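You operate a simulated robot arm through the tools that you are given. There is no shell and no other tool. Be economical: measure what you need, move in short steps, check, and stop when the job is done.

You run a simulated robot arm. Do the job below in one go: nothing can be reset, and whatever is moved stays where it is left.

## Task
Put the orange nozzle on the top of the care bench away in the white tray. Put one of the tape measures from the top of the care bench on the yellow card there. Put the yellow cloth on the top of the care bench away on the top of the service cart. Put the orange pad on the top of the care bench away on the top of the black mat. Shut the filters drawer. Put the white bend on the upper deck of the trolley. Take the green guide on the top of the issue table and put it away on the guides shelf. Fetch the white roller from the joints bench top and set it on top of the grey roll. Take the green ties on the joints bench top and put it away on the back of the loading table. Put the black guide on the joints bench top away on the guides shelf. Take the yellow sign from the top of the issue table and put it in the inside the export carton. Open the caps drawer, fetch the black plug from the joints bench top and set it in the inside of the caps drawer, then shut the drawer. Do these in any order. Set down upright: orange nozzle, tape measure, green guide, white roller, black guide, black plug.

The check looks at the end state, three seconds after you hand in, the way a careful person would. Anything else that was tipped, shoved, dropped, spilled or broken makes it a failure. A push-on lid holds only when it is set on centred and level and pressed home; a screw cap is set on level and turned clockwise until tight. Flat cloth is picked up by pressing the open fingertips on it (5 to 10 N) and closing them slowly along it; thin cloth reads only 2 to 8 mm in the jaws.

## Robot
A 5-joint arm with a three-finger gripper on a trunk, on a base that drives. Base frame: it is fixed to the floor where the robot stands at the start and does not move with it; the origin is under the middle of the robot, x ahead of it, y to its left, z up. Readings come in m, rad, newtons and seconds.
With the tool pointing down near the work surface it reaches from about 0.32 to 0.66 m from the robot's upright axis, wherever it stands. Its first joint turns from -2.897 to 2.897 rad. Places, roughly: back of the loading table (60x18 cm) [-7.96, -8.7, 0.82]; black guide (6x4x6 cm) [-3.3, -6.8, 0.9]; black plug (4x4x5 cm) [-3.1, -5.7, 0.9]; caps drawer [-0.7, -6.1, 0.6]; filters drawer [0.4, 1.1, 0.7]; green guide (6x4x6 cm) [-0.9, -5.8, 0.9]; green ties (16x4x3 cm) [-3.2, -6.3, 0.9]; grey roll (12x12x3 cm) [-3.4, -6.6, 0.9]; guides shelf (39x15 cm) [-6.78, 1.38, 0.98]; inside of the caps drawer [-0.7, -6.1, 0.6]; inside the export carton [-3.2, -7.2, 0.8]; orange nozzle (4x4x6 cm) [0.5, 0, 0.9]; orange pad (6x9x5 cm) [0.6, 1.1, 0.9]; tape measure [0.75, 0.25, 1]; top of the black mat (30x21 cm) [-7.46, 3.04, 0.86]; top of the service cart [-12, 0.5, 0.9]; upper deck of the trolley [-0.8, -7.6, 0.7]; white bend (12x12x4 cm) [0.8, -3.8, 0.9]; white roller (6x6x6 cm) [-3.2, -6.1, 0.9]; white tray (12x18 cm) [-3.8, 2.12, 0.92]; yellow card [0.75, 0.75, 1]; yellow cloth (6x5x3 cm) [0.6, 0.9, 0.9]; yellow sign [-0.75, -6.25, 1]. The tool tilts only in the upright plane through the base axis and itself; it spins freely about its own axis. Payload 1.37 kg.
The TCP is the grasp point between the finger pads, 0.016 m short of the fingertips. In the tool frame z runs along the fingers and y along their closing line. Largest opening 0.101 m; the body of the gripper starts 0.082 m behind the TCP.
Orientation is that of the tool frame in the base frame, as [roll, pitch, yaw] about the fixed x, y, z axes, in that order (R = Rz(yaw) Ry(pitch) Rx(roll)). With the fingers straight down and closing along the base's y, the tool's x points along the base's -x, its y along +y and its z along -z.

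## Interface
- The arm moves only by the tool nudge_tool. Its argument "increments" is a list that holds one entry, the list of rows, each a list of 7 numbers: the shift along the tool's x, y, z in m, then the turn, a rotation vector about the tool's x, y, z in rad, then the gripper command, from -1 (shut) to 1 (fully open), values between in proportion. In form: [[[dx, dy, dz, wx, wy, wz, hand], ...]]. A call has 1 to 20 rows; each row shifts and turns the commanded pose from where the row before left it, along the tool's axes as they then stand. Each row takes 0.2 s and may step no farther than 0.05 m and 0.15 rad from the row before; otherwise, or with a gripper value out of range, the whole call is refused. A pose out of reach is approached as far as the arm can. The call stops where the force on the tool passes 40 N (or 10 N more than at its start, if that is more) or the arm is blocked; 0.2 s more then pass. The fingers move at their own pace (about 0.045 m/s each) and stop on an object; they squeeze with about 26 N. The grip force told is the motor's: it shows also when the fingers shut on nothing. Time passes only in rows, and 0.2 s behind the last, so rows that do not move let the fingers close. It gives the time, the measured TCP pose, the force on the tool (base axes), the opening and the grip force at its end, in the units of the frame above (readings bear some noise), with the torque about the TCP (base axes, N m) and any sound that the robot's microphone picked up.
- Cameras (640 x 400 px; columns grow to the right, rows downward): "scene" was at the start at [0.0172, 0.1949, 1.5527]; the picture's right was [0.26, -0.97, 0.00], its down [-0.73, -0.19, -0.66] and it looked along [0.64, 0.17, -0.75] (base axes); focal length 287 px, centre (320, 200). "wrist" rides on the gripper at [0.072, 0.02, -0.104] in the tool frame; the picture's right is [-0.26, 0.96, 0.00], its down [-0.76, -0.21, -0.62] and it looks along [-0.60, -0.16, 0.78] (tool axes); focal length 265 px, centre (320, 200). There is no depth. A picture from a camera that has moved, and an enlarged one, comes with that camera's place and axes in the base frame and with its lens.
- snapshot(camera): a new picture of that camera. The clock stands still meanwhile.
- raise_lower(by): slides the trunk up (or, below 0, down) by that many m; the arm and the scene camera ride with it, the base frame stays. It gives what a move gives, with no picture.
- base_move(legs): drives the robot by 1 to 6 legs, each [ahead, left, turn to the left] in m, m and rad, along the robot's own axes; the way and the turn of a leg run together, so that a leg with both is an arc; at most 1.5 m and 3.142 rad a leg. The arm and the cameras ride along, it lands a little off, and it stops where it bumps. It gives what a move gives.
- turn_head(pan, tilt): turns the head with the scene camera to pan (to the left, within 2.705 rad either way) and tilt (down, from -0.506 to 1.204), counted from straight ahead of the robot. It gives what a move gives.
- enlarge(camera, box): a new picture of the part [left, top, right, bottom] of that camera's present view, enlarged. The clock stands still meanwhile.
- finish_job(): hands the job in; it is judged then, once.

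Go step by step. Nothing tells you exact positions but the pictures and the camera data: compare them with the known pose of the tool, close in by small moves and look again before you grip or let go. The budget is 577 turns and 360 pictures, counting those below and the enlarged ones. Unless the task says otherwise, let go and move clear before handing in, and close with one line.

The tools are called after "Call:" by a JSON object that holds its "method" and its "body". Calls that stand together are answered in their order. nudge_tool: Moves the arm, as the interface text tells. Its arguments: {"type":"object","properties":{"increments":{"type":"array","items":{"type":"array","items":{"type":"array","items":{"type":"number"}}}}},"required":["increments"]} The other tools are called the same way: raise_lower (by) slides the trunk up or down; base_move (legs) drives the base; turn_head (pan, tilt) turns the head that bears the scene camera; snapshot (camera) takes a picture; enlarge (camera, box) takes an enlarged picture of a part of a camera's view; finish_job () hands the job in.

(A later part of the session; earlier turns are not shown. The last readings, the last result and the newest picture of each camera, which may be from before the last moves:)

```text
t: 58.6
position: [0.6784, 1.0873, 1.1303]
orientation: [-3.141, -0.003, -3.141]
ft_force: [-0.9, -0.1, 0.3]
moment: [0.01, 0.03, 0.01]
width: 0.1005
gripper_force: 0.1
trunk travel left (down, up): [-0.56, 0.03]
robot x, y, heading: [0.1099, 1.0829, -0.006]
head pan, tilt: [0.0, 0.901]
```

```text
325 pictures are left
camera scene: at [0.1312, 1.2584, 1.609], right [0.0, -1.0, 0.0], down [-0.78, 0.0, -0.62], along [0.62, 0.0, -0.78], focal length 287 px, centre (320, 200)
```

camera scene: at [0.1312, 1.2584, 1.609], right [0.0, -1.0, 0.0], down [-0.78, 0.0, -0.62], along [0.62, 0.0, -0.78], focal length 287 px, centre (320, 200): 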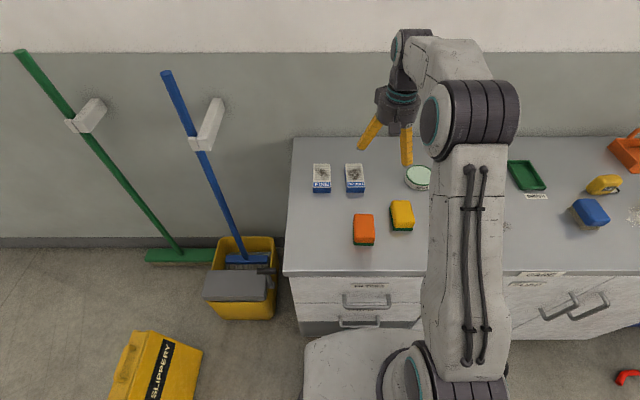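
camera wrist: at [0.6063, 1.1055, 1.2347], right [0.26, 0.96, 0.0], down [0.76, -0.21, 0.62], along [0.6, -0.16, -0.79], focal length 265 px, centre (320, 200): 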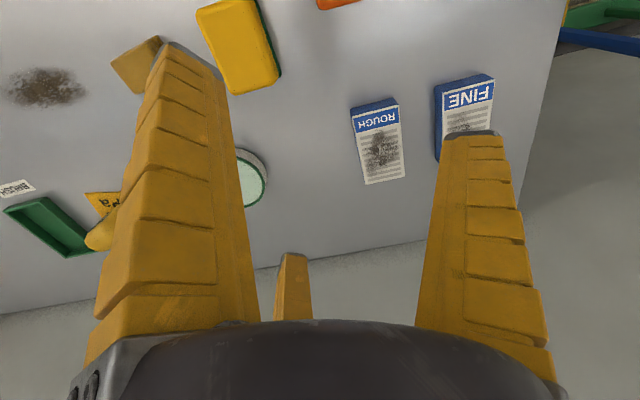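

The orange pad is near (0.565, 1.138), 6 cm across y. I move above it and check with the wrist camera.

Call:
{"method": "nudge_tool", "body": {"increments": [[[0.04, 0.017, 0, 0, 0, 0, 0.7], [0.04, 0.017, 0, 0, 0, 0, 0.7], [0.033, 0.017, 0, 0, 0, 0, 0.7], [0, 0, 0.04, 0, 0, 0, 0.7], [0, 0, 0.04, 0, 0, 0, 0.7]]]}}

Call:
{"method": "snapshot", "body": {"camera": "wrist"}}

Call:
{"method": "enlarge", "body": {"camera": "scene", "box": [280, 140, 440, 240]}}

```text
t: 59.8
position: [0.5649, 1.1385, 1.0503]
orientation: [-3.141, -0.001, 3.14]
ft_force: [0.8, 0.4, 0.5]
moment: [-0.02, 0.03, 0.05]
width: 0.0876
gripper_force: 1.6
trunk travel left (down, up): [-0.56, 0.03]
robot x, y, heading: [0.1119, 1.0805, -0.001]
head pan, tilt: [0.0, 0.901]
```

```text
324 pictures are left
camera wrist: at [0.4933, 1.1575, 1.1549], right [0.26, 0.96, 0.0], down [0.76, -0.21, 0.62], along [0.6, -0.16, -0.79], focal length 265 px, centre (320, 200)
```

wrist: 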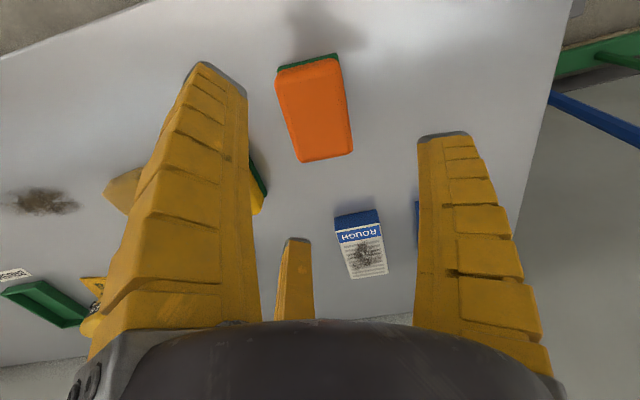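

```text
4.00 times, centred on (360, 190) of scene
camera zoom: at [0.1308, 1.2586, 1.6091], right [0.0, -1.0, 0.0], down [-0.78, 0.0, -0.62], along [0.62, 0.0, -0.78], focal length 1149 px, centre (160, 240)
```

zoom: 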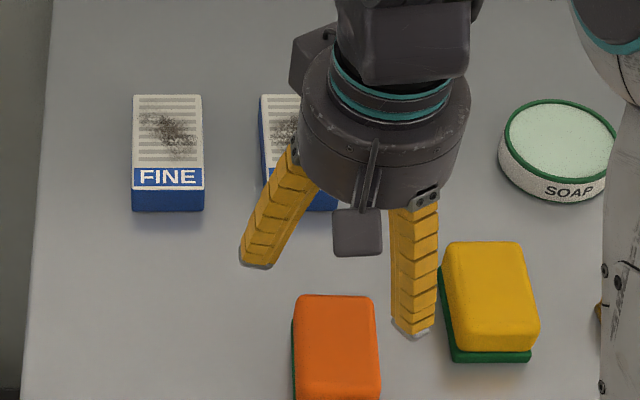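

Centred over the pad. I descend and grip.

Call:
{"method": "nudge_tool", "body": {"increments": [[[0.002, -0.002, 0.045, 0, 0, 0, 0.8], [0, 0, 0.045, 0, 0, 0, 0.8], [0, 0, 0.035, 0, 0, 0, 0.8], [0, 0, 0, 0, 0, 0, 0.2], [0, 0, 0, 0, 0, 0, -0.4], [0, 0, 0, 0, 0, 0, -1], [0, 0, 0, 0, 0, 0, -1], [0, 0, 0, 0, 0, 0, -1], [0, 0, -0.03, 0, 0, 0, -1], [0, 0, -0.04, 0, 0, 0, -1], [0, 0, -0.04, 0, 0, 0, -1]]]}}

Call:
{"method": "snapshot", "body": {"camera": "wrist"}}

Call:
{"method": "snapshot", "body": {"camera": "scene"}}

```text
t: 60.7
position: [0.5717, 1.1334, 0.9369]
orientation: [3.134, 0.036, 3.141]
ft_force: [-0.6, -10.8, 40.2]
moment: [-1.21, -1.87, -0.48]
width: 0.089
gripper_force: 13.3
trunk travel left (down, up): [-0.56, 0.03]
robot x, y, heading: [0.1139, 1.0825, -0.007]
head pan, tilt: [0.0, 0.901]
stopped in row 4: the force on the tool passed its limit at 48 N (the readings are from after the stop); the commanded pose is now the measured one
```

```text
322 pictures are left
camera wrist: at [0.4964, 1.1525, 1.0373], right [0.27, 0.96, 0.02], down [0.73, -0.21, 0.65], along [0.63, -0.16, -0.76], focal length 265 px, centre (320, 200)
```

wrist: 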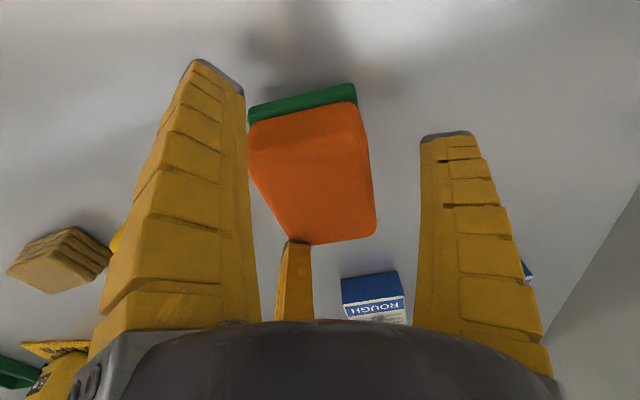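

```text
321 pictures are left
camera scene: at [0.1277, 1.2559, 1.6101], right [0.0, -1.0, 0.0], down [-0.78, 0.0, -0.62], along [0.62, 0.0, -0.78], focal length 287 px, centre (320, 200)
```

scene: 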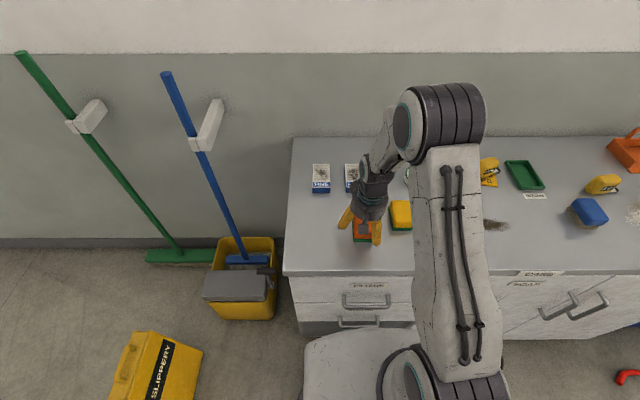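

One prong landed on the pad: the hand truly has three prongs (one at +y, two at −y spread in x). I lift back off and re-look; I'll offset the pad toward the single prong.

Call:
{"method": "nudge_tool", "body": {"increments": [[[0, 0, -0.04, 0, 0.036, 0, 1], [0, 0, -0.04, 0, 0, 0, 1], [0, 0, -0.02, 0, 0, 0, 1]]]}}

Call:
{"method": "snapshot", "body": {"camera": "wrist"}}

```text
t: 61.5
position: [0.568, 1.1365, 1.0318]
orientation: [-3.14, -0.012, -3.14]
ft_force: [-0.2, -0.4, 0.5]
moment: [0.03, 0.01, -0.02]
width: 0.1004
gripper_force: 0.0
trunk travel left (down, up): [-0.56, 0.03]
robot x, y, heading: [0.1144, 1.082, -0.002]
head pan, tilt: [0.0, 0.901]
```

```text
320 pictures are left
camera wrist: at [0.4982, 1.1552, 1.1364], right [0.26, 0.96, -0.01], down [0.77, -0.2, 0.61], along [0.59, -0.16, -0.79], focal length 265 px, centre (320, 200)
```

wrist: 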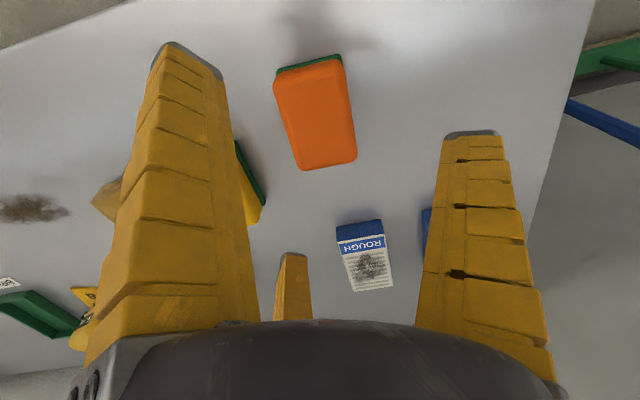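

The pad is still at (0.56, 1.135). I shift the tool to y 1.123 fully open, so the two prongs drop in the gap, and descend carefully.

Call:
{"method": "nudge_tool", "body": {"increments": [[[0.008, -0.0135, 0, 0, 0.0, 0, 1], [0, 0, 0.03, 0, 0, 0, 1], [0, 0, 0.025, 0, 0, 0, 1], [0, 0, 0.015, 0, 0, 0, 1], [0, 0, 0.015, 0, 0, 0, 1], [0, 0, 0.015, 0, 0, 0, 1]]]}}

Call:
{"method": "snapshot", "body": {"camera": "wrist"}}

```text
t: 62.9
position: [0.5598, 1.1227, 0.9313]
orientation: [-3.14, -0.014, -3.141]
ft_force: [-1.1, 0.0, -0.8]
moment: [0.01, 0.03, -0.02]
width: 0.1006
gripper_force: 0.1
trunk travel left (down, up): [-0.56, 0.03]
robot x, y, heading: [0.1123, 1.0827, -0.006]
head pan, tilt: [0.0, 0.901]
```

```text
319 pictures are left
camera wrist: at [0.4897, 1.1417, 1.0366], right [0.26, 0.96, -0.01], down [0.77, -0.2, 0.61], along [0.59, -0.16, -0.79], focal length 265 px, centre (320, 200)
```

wrist: 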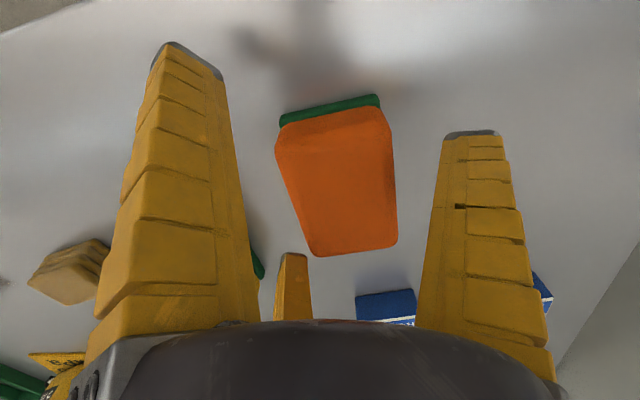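

No contact so far. I lower a bit and close.

Call:
{"method": "nudge_tool", "body": {"increments": [[[0, 0, 0.008, 0, 0, 0, 1], [0, 0, 0, 0, 0, 0, 0.5], [0, 0, 0, 0, 0, 0, 0.1], [0, 0, 0, 0, 0, 0, -0.3], [0, 0, 0, 0, 0, 0, -0.7], [0, 0, 0, 0, 0, 0, -1], [0, 0, 0, 0, 0, 0, -1], [0, 0, 0, 0, 0, 0, -1], [0, 0, -0.03, 0, 0, 0, -1], [0, 0, -0.04, 0, 0, 0, -1], [0, 0, -0.04, 0, 0, 0, -1], [0, 0, -0.04, 0, 0, 0, -1]]]}}

Call:
{"method": "snapshot", "body": {"camera": "wrist"}}

Call:
{"method": "snapshot", "body": {"camera": "scene"}}

```text
t: 65.5
position: [0.5607, 1.1204, 1.0724]
orientation: [-3.139, -0.013, -3.139]
ft_force: [-0.2, 1.0, -0.7]
moment: [0.04, -0.01, -0.03]
width: 0.0753
gripper_force: 25.7
trunk travel left (down, up): [-0.56, 0.03]
robot x, y, heading: [0.1147, 1.0833, -0.004]
head pan, tilt: [0.0, 0.901]
```

```text
318 pictures are left
camera wrist: at [0.4912, 1.1392, 1.1779], right [0.26, 0.96, 0.0], down [0.76, -0.2, 0.61], along [0.59, -0.16, -0.79], focal length 265 px, centre (320, 200)
```

wrist: 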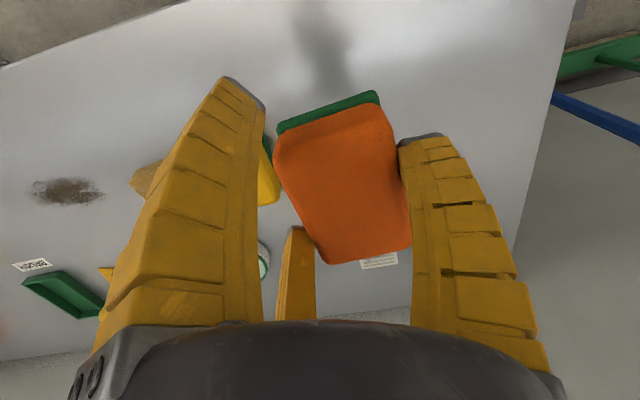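

```text
317 pictures are left
camera scene: at [0.1298, 1.2584, 1.609], right [0.0, -1.0, 0.0], down [-0.78, 0.0, -0.62], along [0.62, 0.0, -0.78], focal length 287 px, centre (320, 200)
```

scene: 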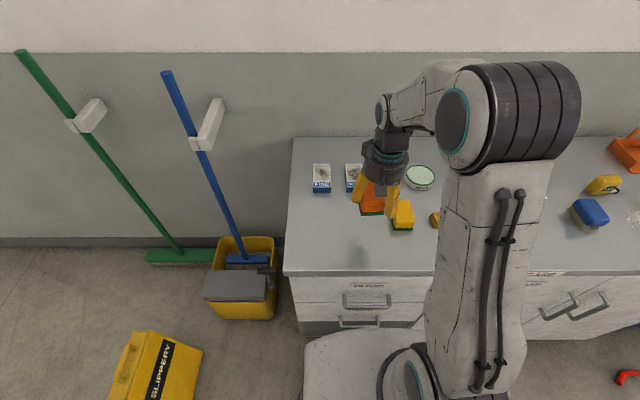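

The pad is held. I back off, turn about, and head west between the machine and the table, looking as I go.

Call:
{"method": "nudge_tool", "body": {"increments": [[[0.045, 0, -0.02, 0, 0, 0, -1], [0.04, 0, -0.03, 0, 0, 0, -1]]]}}

Call:
{"method": "base_move", "body": {"legs": [[-0.5, 0, 0], [0, 0, 3.1416]]}}

Call:
{"method": "turn_head", "body": {"pan": 0.0, "tilt": 0.3}}

Call:
{"method": "snapshot", "body": {"camera": "scene"}}

```text
t: 66.1
position: [0.4762, 1.1227, 1.1257]
orientation: [-3.14, -0.013, -3.141]
ft_force: [0.9, 0.0, 0.6]
moment: [0.02, -0.04, 0.01]
width: 0.0753
gripper_force: 26.0
trunk travel left (down, up): [-0.56, 0.03]
robot x, y, heading: [0.1115, 1.0843, -0.005]
head pan, tilt: [0.0, 0.901]
```

```text
refused: 3.1416 is not a number from -3.14159 to 3.14159
```

```text
t: 67.1
position: [0.4783, 1.1228, 1.1238]
orientation: [-3.138, -0.013, -3.141]
ft_force: [-0.1, -0.3, -1.3]
moment: [0.0, 0.0, 0.02]
width: 0.0747
gripper_force: 25.9
trunk travel left (down, up): [-0.56, 0.03]
robot x, y, heading: [0.115, 1.0866, -0.004]
head pan, tilt: [0.0, 0.3]
```

```text
316 pictures are left
camera scene: at [0.1483, 1.2584, 1.6612], right [0.0, -1.0, 0.0], down [-0.3, 0.0, -0.95], along [0.95, 0.0, -0.3], focal length 287 px, centre (320, 200)
```

scene: 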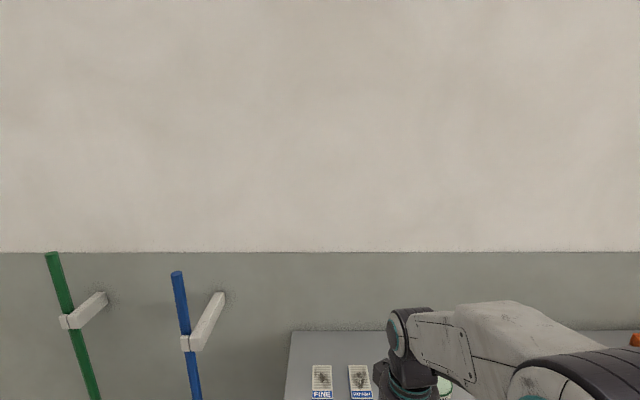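

The turn was a hair over the limit; I redo the drive.

Call:
{"method": "base_move", "body": {"legs": [[-0.5, 0, 0], [0, 0, 3.14], [1.2, 0, 0]]}}

Call:
{"method": "snapshot", "body": {"camera": "scene"}}

```text
t: 82.7
position: [-1.915, 1.1579, 1.1258]
orientation: [-3.14, -0.016, -0.063]
ft_force: [-0.4, 0.6, -0.5]
moment: [-0.02, -0.04, -0.02]
width: 0.0704
gripper_force: 25.6
trunk travel left (down, up): [-0.56, 0.03]
robot x, y, heading: [-1.5484, 1.1708, 3.073]
head pan, tilt: [0.0, 0.3]
```

```text
315 pictures are left
camera scene: at [-1.5912, 0.9988, 1.6613], right [0.07, 1.0, 0.0], down [0.3, -0.02, -0.96], along [-0.95, 0.07, -0.3], focal length 287 px, centre (320, 200)
```

scene: 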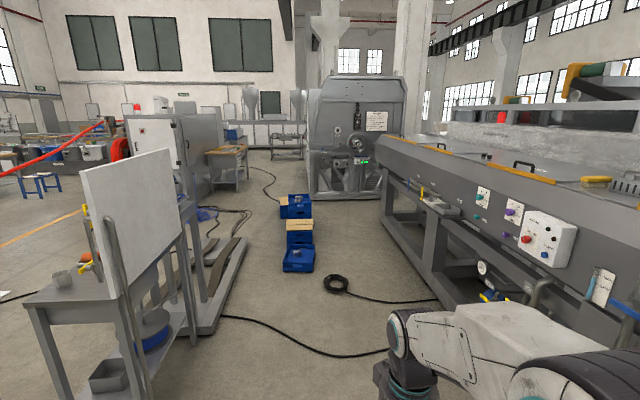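

A cable crosses the corridor; blue bins stand at y≈0.95 and the machine front at y≈2.2. I'll go along y≈1.62.

Call:
{"method": "base_move", "body": {"legs": [[0, -0.45, 0.068], [1.5, 0, 0], [1.3, 0, 0]]}}

Call:
{"method": "snapshot", "body": {"camera": "scene"}}

```text
t: 98.7
position: [-4.7148, 1.5309, 1.1259]
orientation: [-3.14, -0.015, 0.035]
ft_force: [0.1, 0.0, -0.5]
moment: [0.04, -0.03, -0.02]
width: 0.0683
gripper_force: 26.1
trunk travel left (down, up): [-0.56, 0.03]
robot x, y, heading: [-4.3509, 1.587, -3.113]
head pan, tilt: [0.0, 0.3]
```

```text
314 pictures are left
camera scene: at [-4.3776, 1.405, 1.6613], right [-0.03, 1.0, 0.0], down [0.3, 0.01, -0.96], along [-0.95, -0.03, -0.3], focal length 287 px, centre (320, 200)
```

scene: 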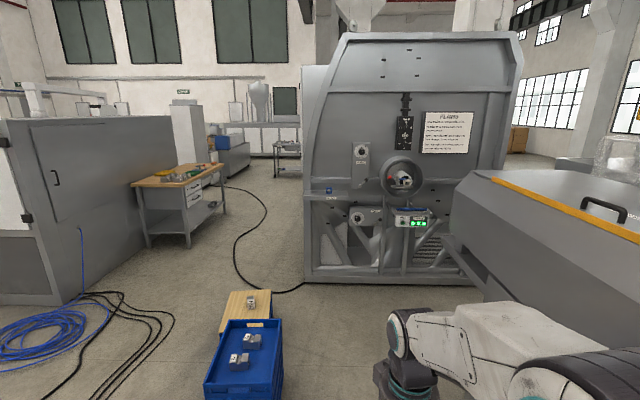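

I passed the cable without trouble. The guides shelf is the ledge at the left end of the big machine. I pan to the right to find the mat.

Call:
{"method": "base_move", "body": {"legs": [[0.9, 0, -0.03]]}}

Call:
{"method": "turn_head", "body": {"pan": -0.7, "tilt": 0.25}}

Call:
{"method": "snapshot", "body": {"camera": "scene"}}

Call:
{"method": "turn_head", "body": {"pan": 0.2, "tilt": 0.4}}

Call:
{"method": "snapshot", "body": {"camera": "scene"}}

```text
t: 103.4
position: [-5.6227, 1.5307, 1.1244]
orientation: [-3.139, -0.013, 0.002]
ft_force: [-0.5, -0.1, 0.1]
moment: [-0.01, -0.04, -0.03]
width: 0.0677
gripper_force: 25.6
trunk travel left (down, up): [-0.56, 0.03]
robot x, y, heading: [-5.2547, 1.5727, 3.141]
head pan, tilt: [0.0, 0.3]
```

```text
t: 104.5
position: [-5.6233, 1.5301, 1.1258]
orientation: [-3.14, -0.013, 0.003]
ft_force: [-0.5, 0.2, -0.8]
moment: [-0.05, 0.0, -0.01]
width: 0.068
gripper_force: 26.0
trunk travel left (down, up): [-0.56, 0.03]
robot x, y, heading: [-5.2547, 1.5711, 3.134]
head pan, tilt: [-0.7, 0.25]
```

```text
313 pictures are left
camera scene: at [-5.2673, 1.4537, 1.666], right [0.65, 0.76, 0.0], down [0.19, -0.16, -0.97], along [-0.74, 0.63, -0.25], focal length 287 px, centre (320, 200)
```

scene: 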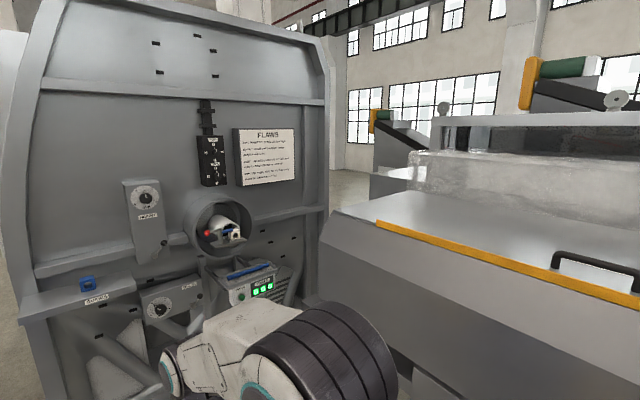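

```text
t: 105.7
position: [-5.6216, 1.5314, 1.1258]
orientation: [-3.138, -0.013, 0.004]
ft_force: [0.0, -0.7, 0.3]
moment: [0.01, -0.01, -0.02]
width: 0.0676
gripper_force: 26.0
trunk travel left (down, up): [-0.56, 0.03]
robot x, y, heading: [-5.2572, 1.5694, 3.14]
head pan, tilt: [0.201, 0.4]
```

```text
312 pictures are left
camera scene: at [-5.2869, 1.3753, 1.6521], right [-0.19, 0.98, 0.0], down [0.38, 0.08, -0.92], along [-0.9, -0.18, -0.39], focal length 287 px, centre (320, 200)
```

scene: 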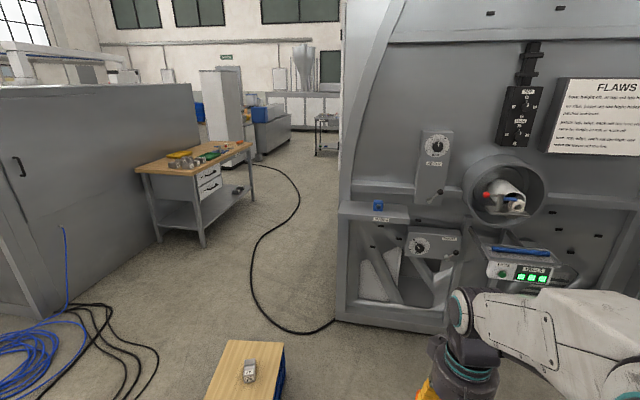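

The machine and conveyor nearly touch, so the mat must be reached by going around. I look at the bins on my left to find a passage.

Call:
{"method": "turn_head", "body": {"pan": 0.9, "tilt": 0.6}}

Call:
{"method": "snapshot", "body": {"camera": "scene"}}

Call:
{"method": "turn_head", "body": {"pan": 2.0, "tilt": 0.6}}

Call:
{"method": "snapshot", "body": {"camera": "scene"}}

```text
t: 106.8
position: [-5.6217, 1.5318, 1.1253]
orientation: [-3.139, -0.016, 0.003]
ft_force: [-0.2, 0.2, -0.2]
moment: [-0.03, 0.0, -0.02]
width: 0.0675
gripper_force: 26.3
trunk travel left (down, up): [-0.56, 0.03]
robot x, y, heading: [-5.2566, 1.5708, 3.138]
head pan, tilt: [0.901, 0.6]
```

```text
311 pictures are left
camera scene: at [-5.2513, 1.3244, 1.6338], right [-0.78, 0.62, 0.0], down [0.35, 0.44, -0.83], along [-0.52, -0.64, -0.56], focal length 287 px, centre (320, 200)
```

scene: 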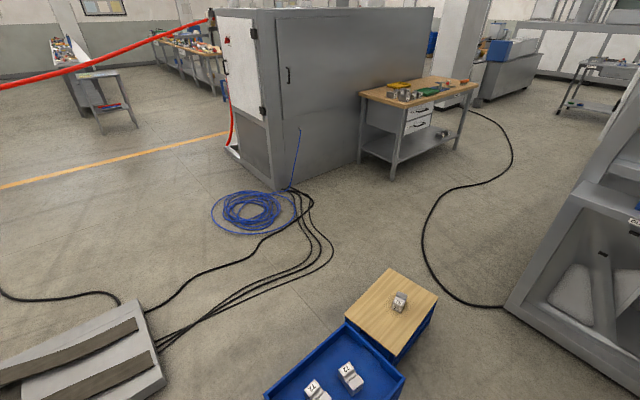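

```text
t: 108.1
position: [-5.6224, 1.5312, 1.1252]
orientation: [-3.14, -0.016, 0.002]
ft_force: [0.1, -0.1, -0.5]
moment: [0.01, 0.0, 0.01]
width: 0.0675
gripper_force: 26.3
trunk travel left (down, up): [-0.56, 0.03]
robot x, y, heading: [-5.2579, 1.5716, 3.137]
head pan, tilt: [2.0, 0.6]
```

```text
310 pictures are left
camera scene: at [-5.1597, 1.3128, 1.6338], right [-0.91, -0.41, 0.0], down [-0.23, 0.51, -0.83], along [0.34, -0.75, -0.56], focal length 287 px, centre (320, 200)
```

scene: 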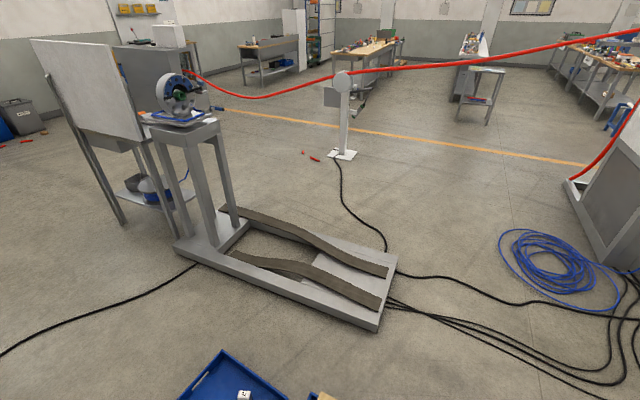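

Crates, rack and table block the direct way, so I back east, pass south of the table and rack (north of the red hose), and then go west along y≈0.3.

Call:
{"method": "base_move", "body": {"legs": [[-1.5, 0, 0], [-1.5, 0, 0], [-0.65, 0, 0]]}}

Call:
{"method": "turn_head", "body": {"pan": 1.2, "tilt": 0.5}}

Call:
{"method": "snapshot", "body": {"camera": "scene"}}

```text
t: 125.6
position: [-2.0034, 1.5088, 1.1254]
orientation: [-3.141, -0.013, -0.008]
ft_force: [0.4, -0.3, -0.6]
moment: [0.0, 0.0, 0.01]
width: 0.0667
gripper_force: 25.8
trunk travel left (down, up): [-0.56, 0.03]
robot x, y, heading: [-1.6384, 1.5449, 3.127]
head pan, tilt: [2.0, 0.6]
```

```text
t: 126.8
position: [-2.0028, 1.5089, 1.1255]
orientation: [-3.14, -0.014, -0.006]
ft_force: [0.9, 0.7, -0.4]
moment: [-0.01, -0.02, -0.01]
width: 0.0666
gripper_force: 26.1
trunk travel left (down, up): [-0.56, 0.03]
robot x, y, heading: [-1.6377, 1.5437, 3.132]
head pan, tilt: [1.201, 0.499]
```

```text
309 pictures are left
camera scene: at [-1.6118, 1.2831, 1.6429], right [-0.93, 0.37, 0.0], down [0.18, 0.44, -0.88], along [-0.33, -0.82, -0.48], focal length 287 px, centre (320, 200)
```

scene: 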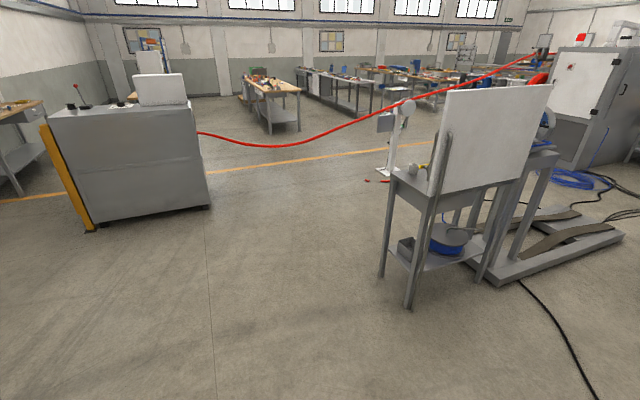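

The way south is clear. I continue.

Call:
{"method": "base_move", "body": {"legs": [[0, 1.2, 0.0], [0, 1.2, 0.01], [1.5, 0, 0], [1.5, 0, 0], [0.95, 0, 0]]}}

Call:
{"method": "turn_head", "body": {"pan": -0.3, "tilt": 0.5}}

Call:
{"method": "snapshot", "body": {"camera": "scene"}}

```text
t: 156.9
position: [-5.9299, -0.9938, 1.1258]
orientation: [-3.14, -0.015, 0.032]
ft_force: [0.0, -0.1, -1.1]
moment: [-0.01, -0.02, 0.0]
width: 0.0661
gripper_force: 26.1
trunk travel left (down, up): [-0.56, 0.03]
robot x, y, heading: [-5.568, -0.9437, -3.115]
head pan, tilt: [1.201, 0.499]
```

```text
t: 158.5
position: [-5.9293, -0.9944, 1.1253]
orientation: [-3.139, -0.013, 0.031]
ft_force: [0.2, 0.7, -0.3]
moment: [0.01, -0.04, -0.01]
width: 0.0661
gripper_force: 25.8
trunk travel left (down, up): [-0.56, 0.03]
robot x, y, heading: [-5.5649, -0.9468, -3.115]
head pan, tilt: [-0.3, 0.499]
```

```text
308 pictures are left
camera scene: at [-5.5872, -1.0949, 1.6429], right [0.27, 0.96, 0.0], down [0.46, -0.13, -0.88], along [-0.85, 0.24, -0.48], focal length 287 px, centre (320, 200)
```

scene: 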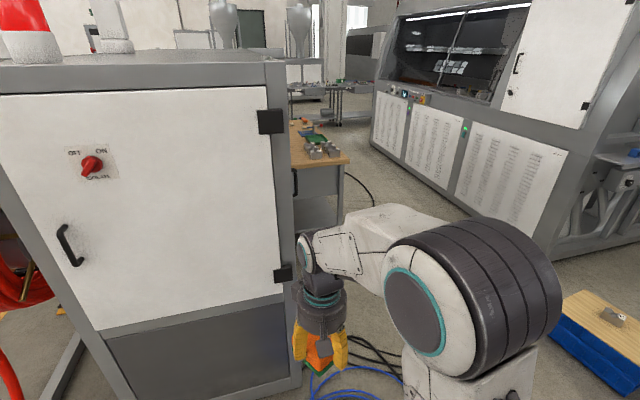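

The big machine continues west with panels; the mat must be on its north side. I go west along its south side first.

Call:
{"method": "base_move", "body": {"legs": [[0, -1.08, -0.025], [1.4, 0, 0], [0, -0.25, 0], [1.5, 0, 0]]}}

Call:
{"method": "turn_head", "body": {"pan": -0.3, "tilt": 0.35}}

Call:
{"method": "snapshot", "body": {"camera": "scene"}}

```text
t: 179.2
position: [-8.8442, 0.3953, 1.126]
orientation: [-3.139, -0.015, -0.01]
ft_force: [0.4, 0.0, -0.6]
moment: [-0.02, 0.0, 0.02]
width: 0.0661
gripper_force: 26.1
trunk travel left (down, up): [-0.56, 0.03]
robot x, y, heading: [-8.4783, 0.4263, 3.131]
head pan, tilt: [-0.3, 0.499]
```

```text
t: 179.8
position: [-8.8439, 0.3945, 1.1248]
orientation: [-3.14, -0.013, -0.011]
ft_force: [0.7, -0.5, -0.2]
moment: [0.0, 0.02, 0.02]
width: 0.0659
gripper_force: 26.5
trunk travel left (down, up): [-0.56, 0.03]
robot x, y, heading: [-8.481, 0.4285, 3.124]
head pan, tilt: [-0.3, 0.351]
```

```text
307 pictures are left
camera scene: at [-8.5068, 0.2813, 1.6565], right [0.31, 0.95, 0.0], down [0.33, -0.11, -0.94], along [-0.89, 0.29, -0.34], focal length 287 px, centre (320, 200)
```

scene: 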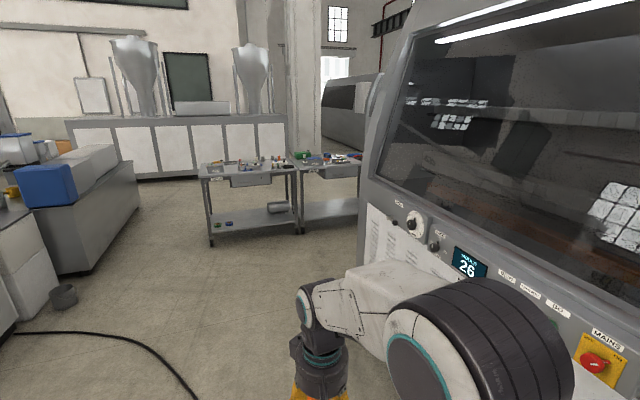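

The service cart stands ahead near (-11.8, 0.5). I go to the west end of the machine and look north.

Call:
{"method": "base_move", "body": {"legs": [[1.5, 0, 0], [0.3, 0, 0]]}}

Call:
{"method": "turn_head", "body": {"pan": -1.2, "tilt": 0.4}}

Call:
{"method": "snapshot", "body": {"camera": "scene"}}

Call:
{"method": "turn_head", "body": {"pan": 0, "tilt": 0.5}}

Call:
{"method": "snapshot", "body": {"camera": "scene"}}

```text
t: 188.8
position: [-10.6175, 0.4265, 1.1258]
orientation: [-3.14, -0.013, -0.016]
ft_force: [0.0, -0.9, -1.2]
moment: [0.01, 0.0, 0.0]
width: 0.0661
gripper_force: 26.2
trunk travel left (down, up): [-0.56, 0.03]
robot x, y, heading: [-10.2524, 0.4554, 3.118]
head pan, tilt: [-0.3, 0.351]
```

```text
t: 190.0
position: [-10.6157, 0.4273, 1.1249]
orientation: [-3.14, -0.014, -0.016]
ft_force: [0.9, 0.1, -0.1]
moment: [-0.02, -0.03, -0.01]
width: 0.0662
gripper_force: 25.7
trunk travel left (down, up): [-0.56, 0.03]
robot x, y, heading: [-10.2522, 0.4627, 3.12]
head pan, tilt: [-1.201, 0.4]
```

```text
306 pictures are left
camera scene: at [-10.2242, 0.3684, 1.6521], right [0.94, 0.34, 0.0], down [0.13, -0.37, -0.92], along [-0.32, 0.87, -0.39], focal length 287 px, centre (320, 200)
```

scene: 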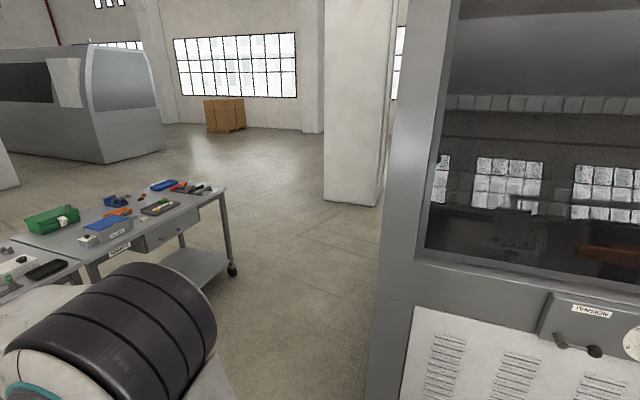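

```text
t: 191.4
position: [-10.6167, 0.4269, 1.125]
orientation: [-3.14, -0.013, -0.015]
ft_force: [0.1, -0.2, -1.1]
moment: [0.0, -0.01, 0.0]
width: 0.0662
gripper_force: 26.0
trunk travel left (down, up): [-0.56, 0.03]
robot x, y, heading: [-10.2499, 0.4563, 3.122]
head pan, tilt: [0.0, 0.499]
```

```text
305 pictures are left
camera scene: at [-10.2834, 0.2834, 1.6429], right [0.02, 1.0, 0.0], down [0.48, -0.01, -0.88], along [-0.88, 0.02, -0.48], focal length 287 px, centre (320, 200)
```

scene: 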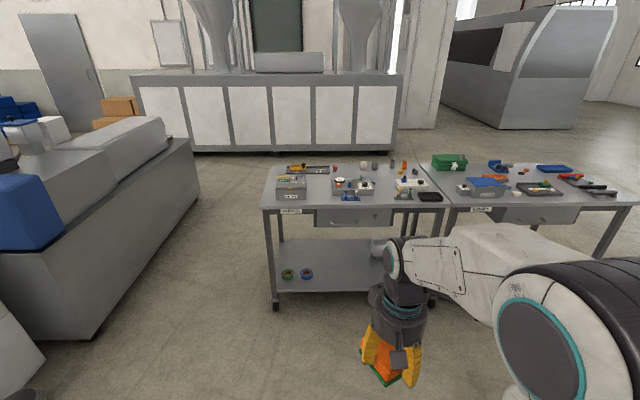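

The machine ends at x≈-10.3 and the carts begin at x≈-11.56, so there's a way north at x≈-10.9. I turn north, drive and look east.

Call:
{"method": "base_move", "body": {"legs": [[0, 0, -1.55], [0, 0.63, 0], [1.4, 0, 0], [1.1, 0, 0]]}}

Call:
{"method": "turn_head", "body": {"pan": -1.3, "tilt": 0.35}}

Call:
{"method": "snapshot", "body": {"camera": "scene"}}

```text
t: 210.5
position: [-10.9346, 3.3212, 1.1256]
orientation: [-3.14, -0.014, -1.576]
ft_force: [-0.6, -0.9, -0.9]
moment: [0.01, 0.04, 0.01]
width: 0.0659
gripper_force: 25.4
trunk travel left (down, up): [-0.56, 0.03]
robot x, y, heading: [-10.8983, 2.957, 1.556]
head pan, tilt: [0.0, 0.499]
```

```text
t: 211.9
position: [-10.9344, 3.3214, 1.1248]
orientation: [-3.141, -0.014, -1.576]
ft_force: [1.0, -0.1, 0.0]
moment: [-0.02, 0.0, -0.04]
width: 0.0659
gripper_force: 26.2
trunk travel left (down, up): [-0.56, 0.03]
robot x, y, heading: [-10.897, 2.9543, 1.562]
head pan, tilt: [-1.3, 0.351]
```

```text
304 pictures are left
camera scene: at [-10.9831, 2.9211, 1.6566], right [0.26, -0.97, 0.0], down [-0.33, -0.09, -0.94], along [0.91, 0.24, -0.34], focal length 287 px, centre (320, 200)
```

scene: 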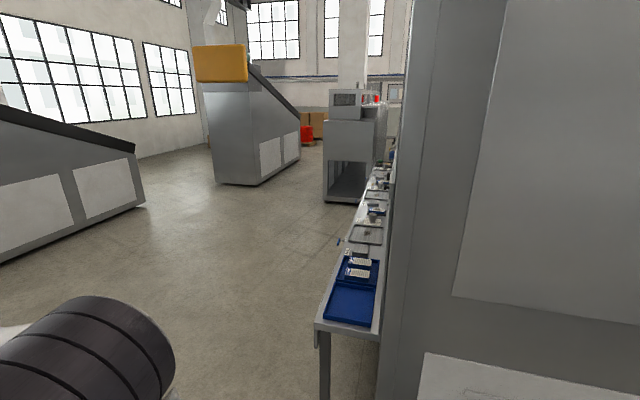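

A long ledge runs along the machine's north side, up to y≈3.15; the mat is on it. I turn east and drive along y≈3.65 to x≈-7.45.

Call:
{"method": "base_move", "body": {"legs": [[0, 0.2, 0], [0, 0, -1.56], [0, 0.72, 0], [1.5, 0, 0], [1.5, 0, 0], [0.4, 0, 0]]}}

Call:
{"method": "turn_head", "body": {"pan": -1.0, "tilt": 0.6}}

Call:
{"method": "snapshot", "body": {"camera": "scene"}}

```text
t: 237.0
position: [-7.344, 3.7838, 1.1242]
orientation: [-3.138, -0.013, -3.121]
ft_force: [0.0, -0.2, -0.7]
moment: [0.0, 0.04, 0.02]
width: 0.0659
gripper_force: 25.6
trunk travel left (down, up): [-0.56, 0.03]
robot x, y, heading: [-7.7048, 3.7416, 0.012]
head pan, tilt: [-1.3, 0.351]
```

```text
t: 237.8
position: [-7.3449, 3.7856, 1.1246]
orientation: [-3.14, -0.014, -3.123]
ft_force: [-0.4, 0.5, -0.7]
moment: [-0.03, 0.02, 0.0]
width: 0.0657
gripper_force: 26.3
trunk travel left (down, up): [-0.56, 0.03]
robot x, y, heading: [-7.7071, 3.7389, 0.017]
head pan, tilt: [-1.0, 0.6]
```

```text
303 pictures are left
camera scene: at [-7.7206, 3.8401, 1.6339], right [-0.83, -0.55, 0.0], down [-0.31, 0.47, -0.83], along [0.46, -0.69, -0.56], focal length 287 px, centre (320, 200)
```

scene: 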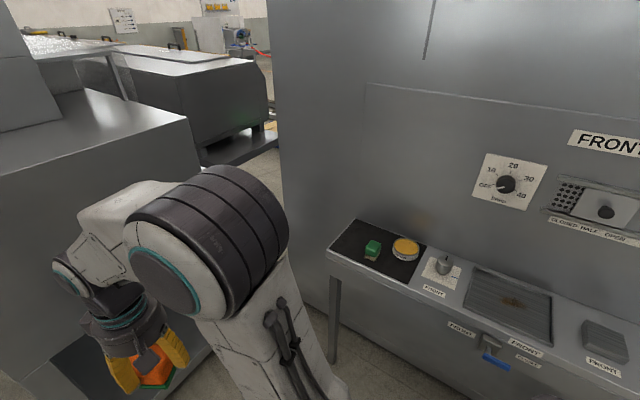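

The black mat (with a green block and a yellow tin on it) is on the ledge. I turn to face it.

Call:
{"method": "base_move", "body": {"legs": [[0, 0, -1.585], [0, 0.28, 0]]}}

Call:
{"method": "turn_head", "body": {"pan": 0, "tilt": 0.95}}

Call:
{"method": "snapshot", "body": {"camera": "scene"}}

```text
t: 243.7
position: [-7.3866, 3.3735, 1.1253]
orientation: [-3.141, -0.013, 1.575]
ft_force: [0.9, 0.1, -1.1]
moment: [-0.01, 0.06, 0.02]
width: 0.0658
gripper_force: 26.2
trunk travel left (down, up): [-0.56, 0.03]
robot x, y, heading: [-7.4285, 3.7395, -1.572]
head pan, tilt: [-1.0, 0.6]
```

```text
t: 244.9
position: [-7.3889, 3.3741, 1.1241]
orientation: [-3.14, -0.012, 1.575]
ft_force: [-0.3, -1.1, -0.5]
moment: [0.01, -0.05, -0.07]
width: 0.0657
gripper_force: 25.8
trunk travel left (down, up): [-0.56, 0.03]
robot x, y, heading: [-7.429, 3.7397, -1.573]
head pan, tilt: [0.0, 0.949]
```

```text
302 pictures are left
camera scene: at [-7.251, 3.7254, 1.6054], right [-1.0, 0.0, 0.0], down [0.0, 0.81, -0.58], along [0.0, -0.58, -0.81], focal length 287 px, centre (320, 200)
```

scene: 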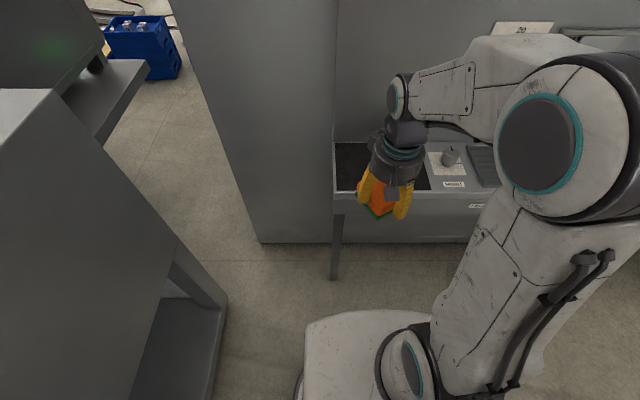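

The mat spans x −7.30…−7.63, y 2.93…3.15; its east strip seems free. I look with the wrist camera and an enlargement.

Call:
{"method": "snapshot", "body": {"camera": "wrist"}}

Call:
{"method": "nudge_tool", "body": {"increments": [[[-0.045, 0.01, 0, 0, 0, 0, -1], [-0.045, 0.01, 0, 0, 0, 0, -1], [-0.045, 0, 0, 0, 0, 0, -1], [-0.045, 0, 0, 0, 0, 0, -1]]]}}

Call:
{"method": "snapshot", "body": {"camera": "wrist"}}

Call:
{"method": "enlarge", "body": {"camera": "scene", "box": [300, 80, 460, 220]}}

```text
301 pictures are left
camera wrist: at [-7.3689, 3.4437, 1.23], right [0.97, -0.26, -0.01], down [-0.2, -0.76, 0.61], along [-0.16, -0.59, -0.79], focal length 265 px, centre (320, 200)
```

wrist: 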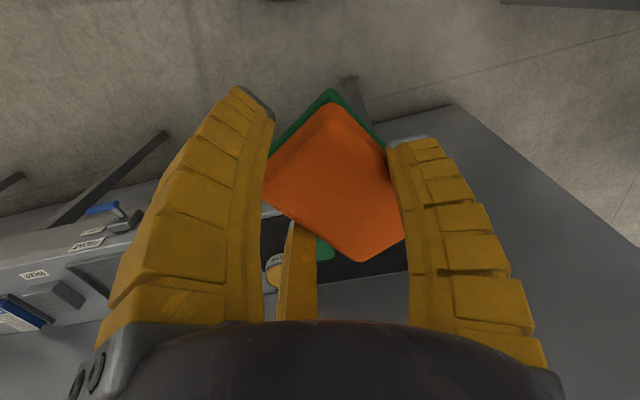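

```text
t: 245.9
position: [-7.3696, 3.1902, 1.1221]
orientation: [-3.139, -0.015, 1.574]
ft_force: [0.3, -0.3, -1.5]
moment: [0.04, 0.0, 0.01]
width: 0.0658
gripper_force: 26.0
trunk travel left (down, up): [-0.56, 0.03]
robot x, y, heading: [-7.4291, 3.7386, -1.577]
head pan, tilt: [0.0, 0.949]
```

```text
300 pictures are left
camera wrist: at [-7.3497, 3.26, 1.2268], right [0.97, -0.26, -0.01], down [-0.2, -0.77, 0.61], along [-0.16, -0.59, -0.79], focal length 265 px, centre (320, 200)
```

wrist: 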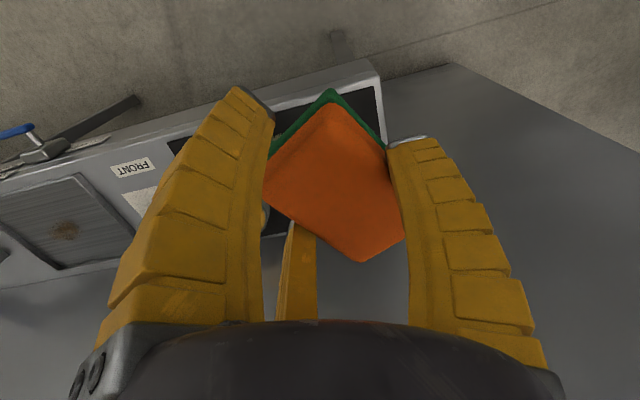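

```text
2.86 times, centred on (380, 150) of scene
camera zoom: at [-7.2508, 3.724, 1.6054], right [-1.0, 0.0, 0.0], down [0.0, 0.81, -0.58], along [0.0, -0.58, -0.81], focal length 821 px, centre (149, 343)
```

zoom: 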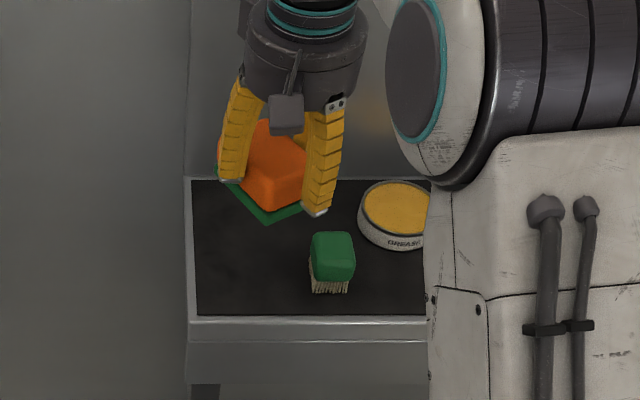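

The pad has turned about 45° in the grip but hangs level. The free area on the mat is its east strip; I drive 0.2 m closer with the arm held back, then check again.

Call:
{"method": "nudge_tool", "body": {"increments": [[[0.045, 0, 0, 0, 0, 0, -1], [0.045, 0, 0, 0, 0, 0, -1]]]}}

Call:
{"method": "base_move", "body": {"legs": [[0.18, 0, 0.004]]}}

Call:
{"method": "nudge_tool", "body": {"increments": [[[-0.03, -0.006, 0.03, 0, 0, 0, -1], [-0.03, -0.006, 0.03, 0, 0, 0, -1], [-0.03, 0, 0.03, 0, 0, 0, -1]]]}}

Call:
{"method": "snapshot", "body": {"camera": "wrist"}}

Call:
{"method": "enlarge", "body": {"camera": "scene", "box": [300, 80, 460, 220]}}

```text
t: 246.5
position: [-7.3699, 3.2855, 1.1234]
orientation: [-3.14, -0.013, 1.574]
ft_force: [0.4, 0.6, -0.3]
moment: [-0.04, 0.0, 0.0]
width: 0.0659
gripper_force: 26.0
trunk travel left (down, up): [-0.56, 0.03]
robot x, y, heading: [-7.43, 3.737, -1.577]
head pan, tilt: [0.0, 0.949]
```

```text
t: 248.0
position: [-7.3676, 3.1021, 1.1224]
orientation: [-3.14, -0.015, 1.58]
ft_force: [-0.1, -0.1, -0.2]
moment: [0.04, 0.04, -0.02]
width: 0.0659
gripper_force: 25.7
trunk travel left (down, up): [-0.56, 0.03]
robot x, y, heading: [-7.4301, 3.5589, -1.57]
head pan, tilt: [0.0, 0.949]
```

```text
t: 248.8
position: [-7.3791, 3.0132, 1.0305]
orientation: [-3.14, -0.016, 1.578]
ft_force: [0.3, 0.6, 0.4]
moment: [0.02, 0.02, 0.02]
width: 0.0658
gripper_force: 26.2
trunk travel left (down, up): [-0.56, 0.03]
robot x, y, heading: [-7.4282, 3.559, -1.571]
head pan, tilt: [0.0, 0.949]
```

```text
298 pictures are left
camera wrist: at [-7.3584, 3.0832, 1.1352], right [0.97, -0.26, 0.0], down [-0.2, -0.77, 0.61], along [-0.16, -0.59, -0.79], focal length 265 px, centre (320, 200)
```

wrist: 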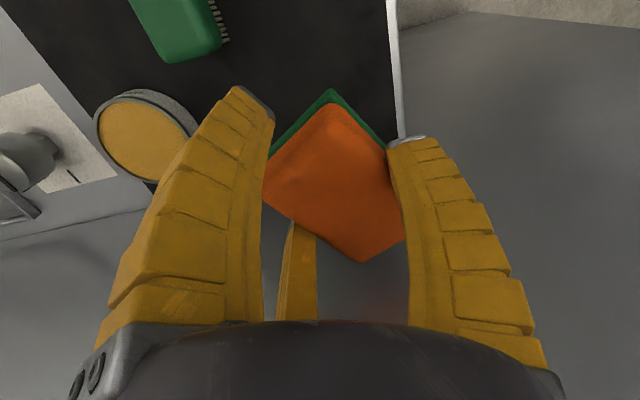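

```text
2.86 times, centred on (380, 150) of scene
camera zoom: at [-7.2506, 3.5436, 1.6054], right [-1.0, 0.0, 0.0], down [0.0, 0.81, -0.58], along [0.0, -0.58, -0.81], focal length 821 px, centre (149, 343)
```

zoom: 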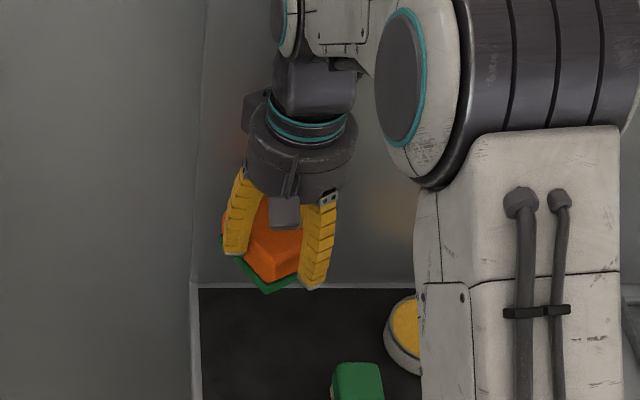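

The pad's long axis is about 27° off the y axis. I turn the tool to align it, shift slightly west, and lower towards the mat.

Call:
{"method": "nudge_tool", "body": {"increments": [[[0.003, -0.012, 0.02, 0, 0, 0, -1], [0, 0, 0.02, 0, 0, 0.1175, -1], [0, 0, 0.02, 0, 0, 0.1175, -1], [0, 0, 0.02, 0, 0, 0.1175, -1], [0, 0, 0, 0, 0, 0.1175, -1]]]}}

Call:
{"method": "snapshot", "body": {"camera": "wrist"}}

Call:
{"method": "enlarge", "body": {"camera": "scene", "box": [300, 80, 460, 260]}}

```text
t: 250.0
position: [-7.391, 3.0168, 0.9506]
orientation: [-3.135, -0.013, 1.107]
ft_force: [0.1, -0.4, -1.2]
moment: [0.02, -0.02, -0.05]
width: 0.0658
gripper_force: 26.1
trunk travel left (down, up): [-0.56, 0.03]
robot x, y, heading: [-7.4259, 3.5616, -1.569]
head pan, tilt: [0.0, 0.949]
```

```text
296 pictures are left
camera wrist: at [-7.3405, 3.0709, 1.0558], right [0.74, -0.67, -0.01], down [-0.52, -0.59, 0.61], along [-0.42, -0.45, -0.79], focal length 265 px, centre (320, 200)
```

wrist: 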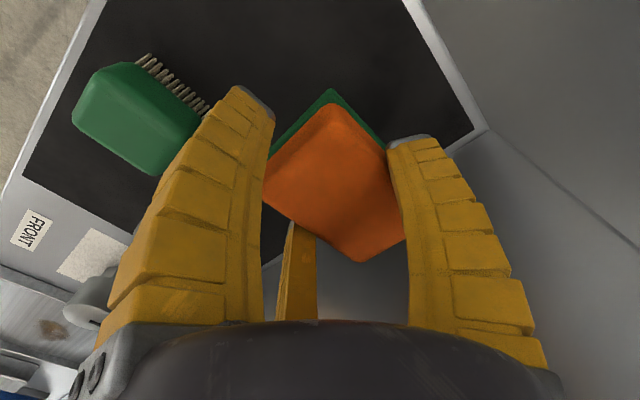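

```text
2.22 times, centred on (380, 170) of scene
camera zoom: at [-7.2508, 3.5451, 1.6054], right [-1.0, 0.0, 0.0], down [0.0, 0.81, -0.58], along [0.0, -0.58, -0.81], focal length 638 px, centre (187, 267)
```

zoom: 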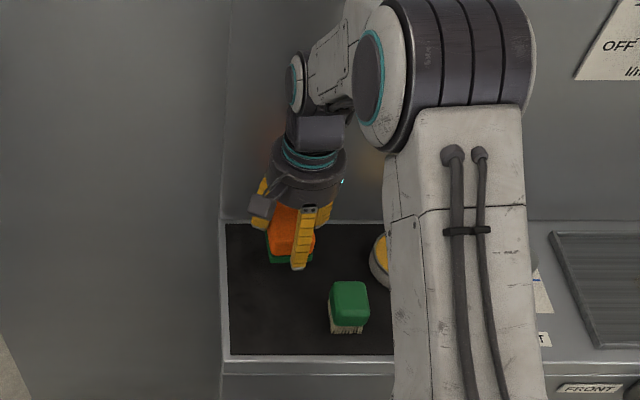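

The pad is now square with the mat and lies inside its free part. I lower to contact.

Call:
{"method": "nudge_tool", "body": {"increments": [[[0, 0, 0.03, 0, 0, 0, -1], [0, 0, 0.02, 0, 0, 0, -1], [0, 0, 0.008, 0, 0, 0, -1], [0, 0, 0.005, 0, 0, 0, -1], [0, 0, 0, 0, 0, 0, -1]]]}}

Call:
{"method": "snapshot", "body": {"camera": "wrist"}}

```text
t: 251.2
position: [-7.3906, 3.0174, 0.892]
orientation: [-3.139, -0.003, 1.109]
ft_force: [0.8, -3.4, 29.5]
moment: [-0.71, -0.07, 0.0]
width: 0.0691
gripper_force: 25.9
trunk travel left (down, up): [-0.56, 0.03]
robot x, y, heading: [-7.4286, 3.5561, -1.567]
head pan, tilt: [0.0, 0.949]
```

```text
294 pictures are left
camera wrist: at [-7.3405, 3.0727, 0.996], right [0.75, -0.67, 0.0], down [-0.52, -0.59, 0.62], along [-0.41, -0.46, -0.79], focal length 265 px, centre (320, 200)
```

wrist: 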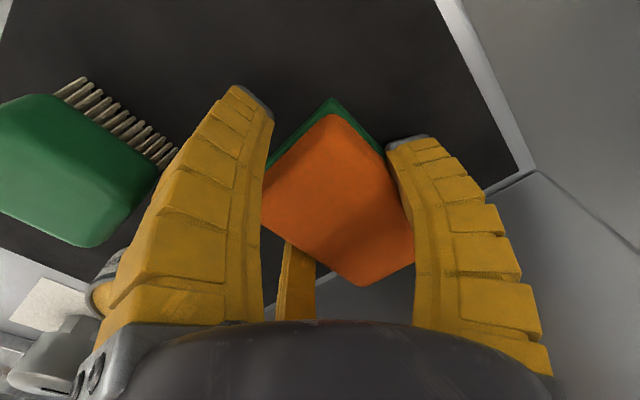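

It rests on the mat. I ease up, open only a little so nothing else is touched, and lift away.

Call:
{"method": "nudge_tool", "body": {"increments": [[[0, 0, -0.002, 0, 0, 0, 0.4], [0, 0, 0, 0, 0, 0, 0.55], [0, 0, 0, 0, 0, 0, 0.65], [0, 0, 0, 0, 0, 0, 0.65], [0, 0, -0.03, 0, 0, 0, 0.65], [0, 0, -0.04, 0, 0, 0, 0.65], [0, 0, -0.04, 0, 0, 0, 0.65], [0, 0, -0.04, 0, 0, 0, 0.65]]]}}

Call:
{"method": "snapshot", "body": {"camera": "wrist"}}

```text
t: 253.0
position: [-7.3909, 3.0175, 1.0413]
orientation: [-3.136, -0.012, 1.104]
ft_force: [-1.0, -0.4, -0.3]
moment: [0.02, 0.02, 0.0]
width: 0.0852
gripper_force: 1.2
trunk travel left (down, up): [-0.56, 0.03]
robot x, y, heading: [-7.4311, 3.5581, -1.571]
head pan, tilt: [0.0, 0.949]
```

```text
293 pictures are left
camera wrist: at [-7.3404, 3.0715, 1.1455], right [0.74, -0.67, -0.01], down [-0.52, -0.59, 0.61], along [-0.41, -0.45, -0.79], focal length 265 px, centre (320, 200)
```

wrist: 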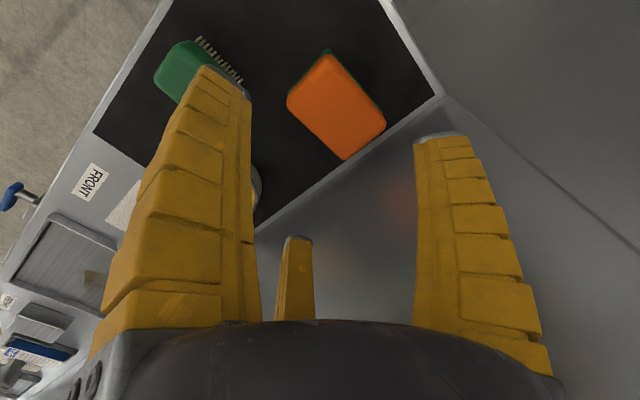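

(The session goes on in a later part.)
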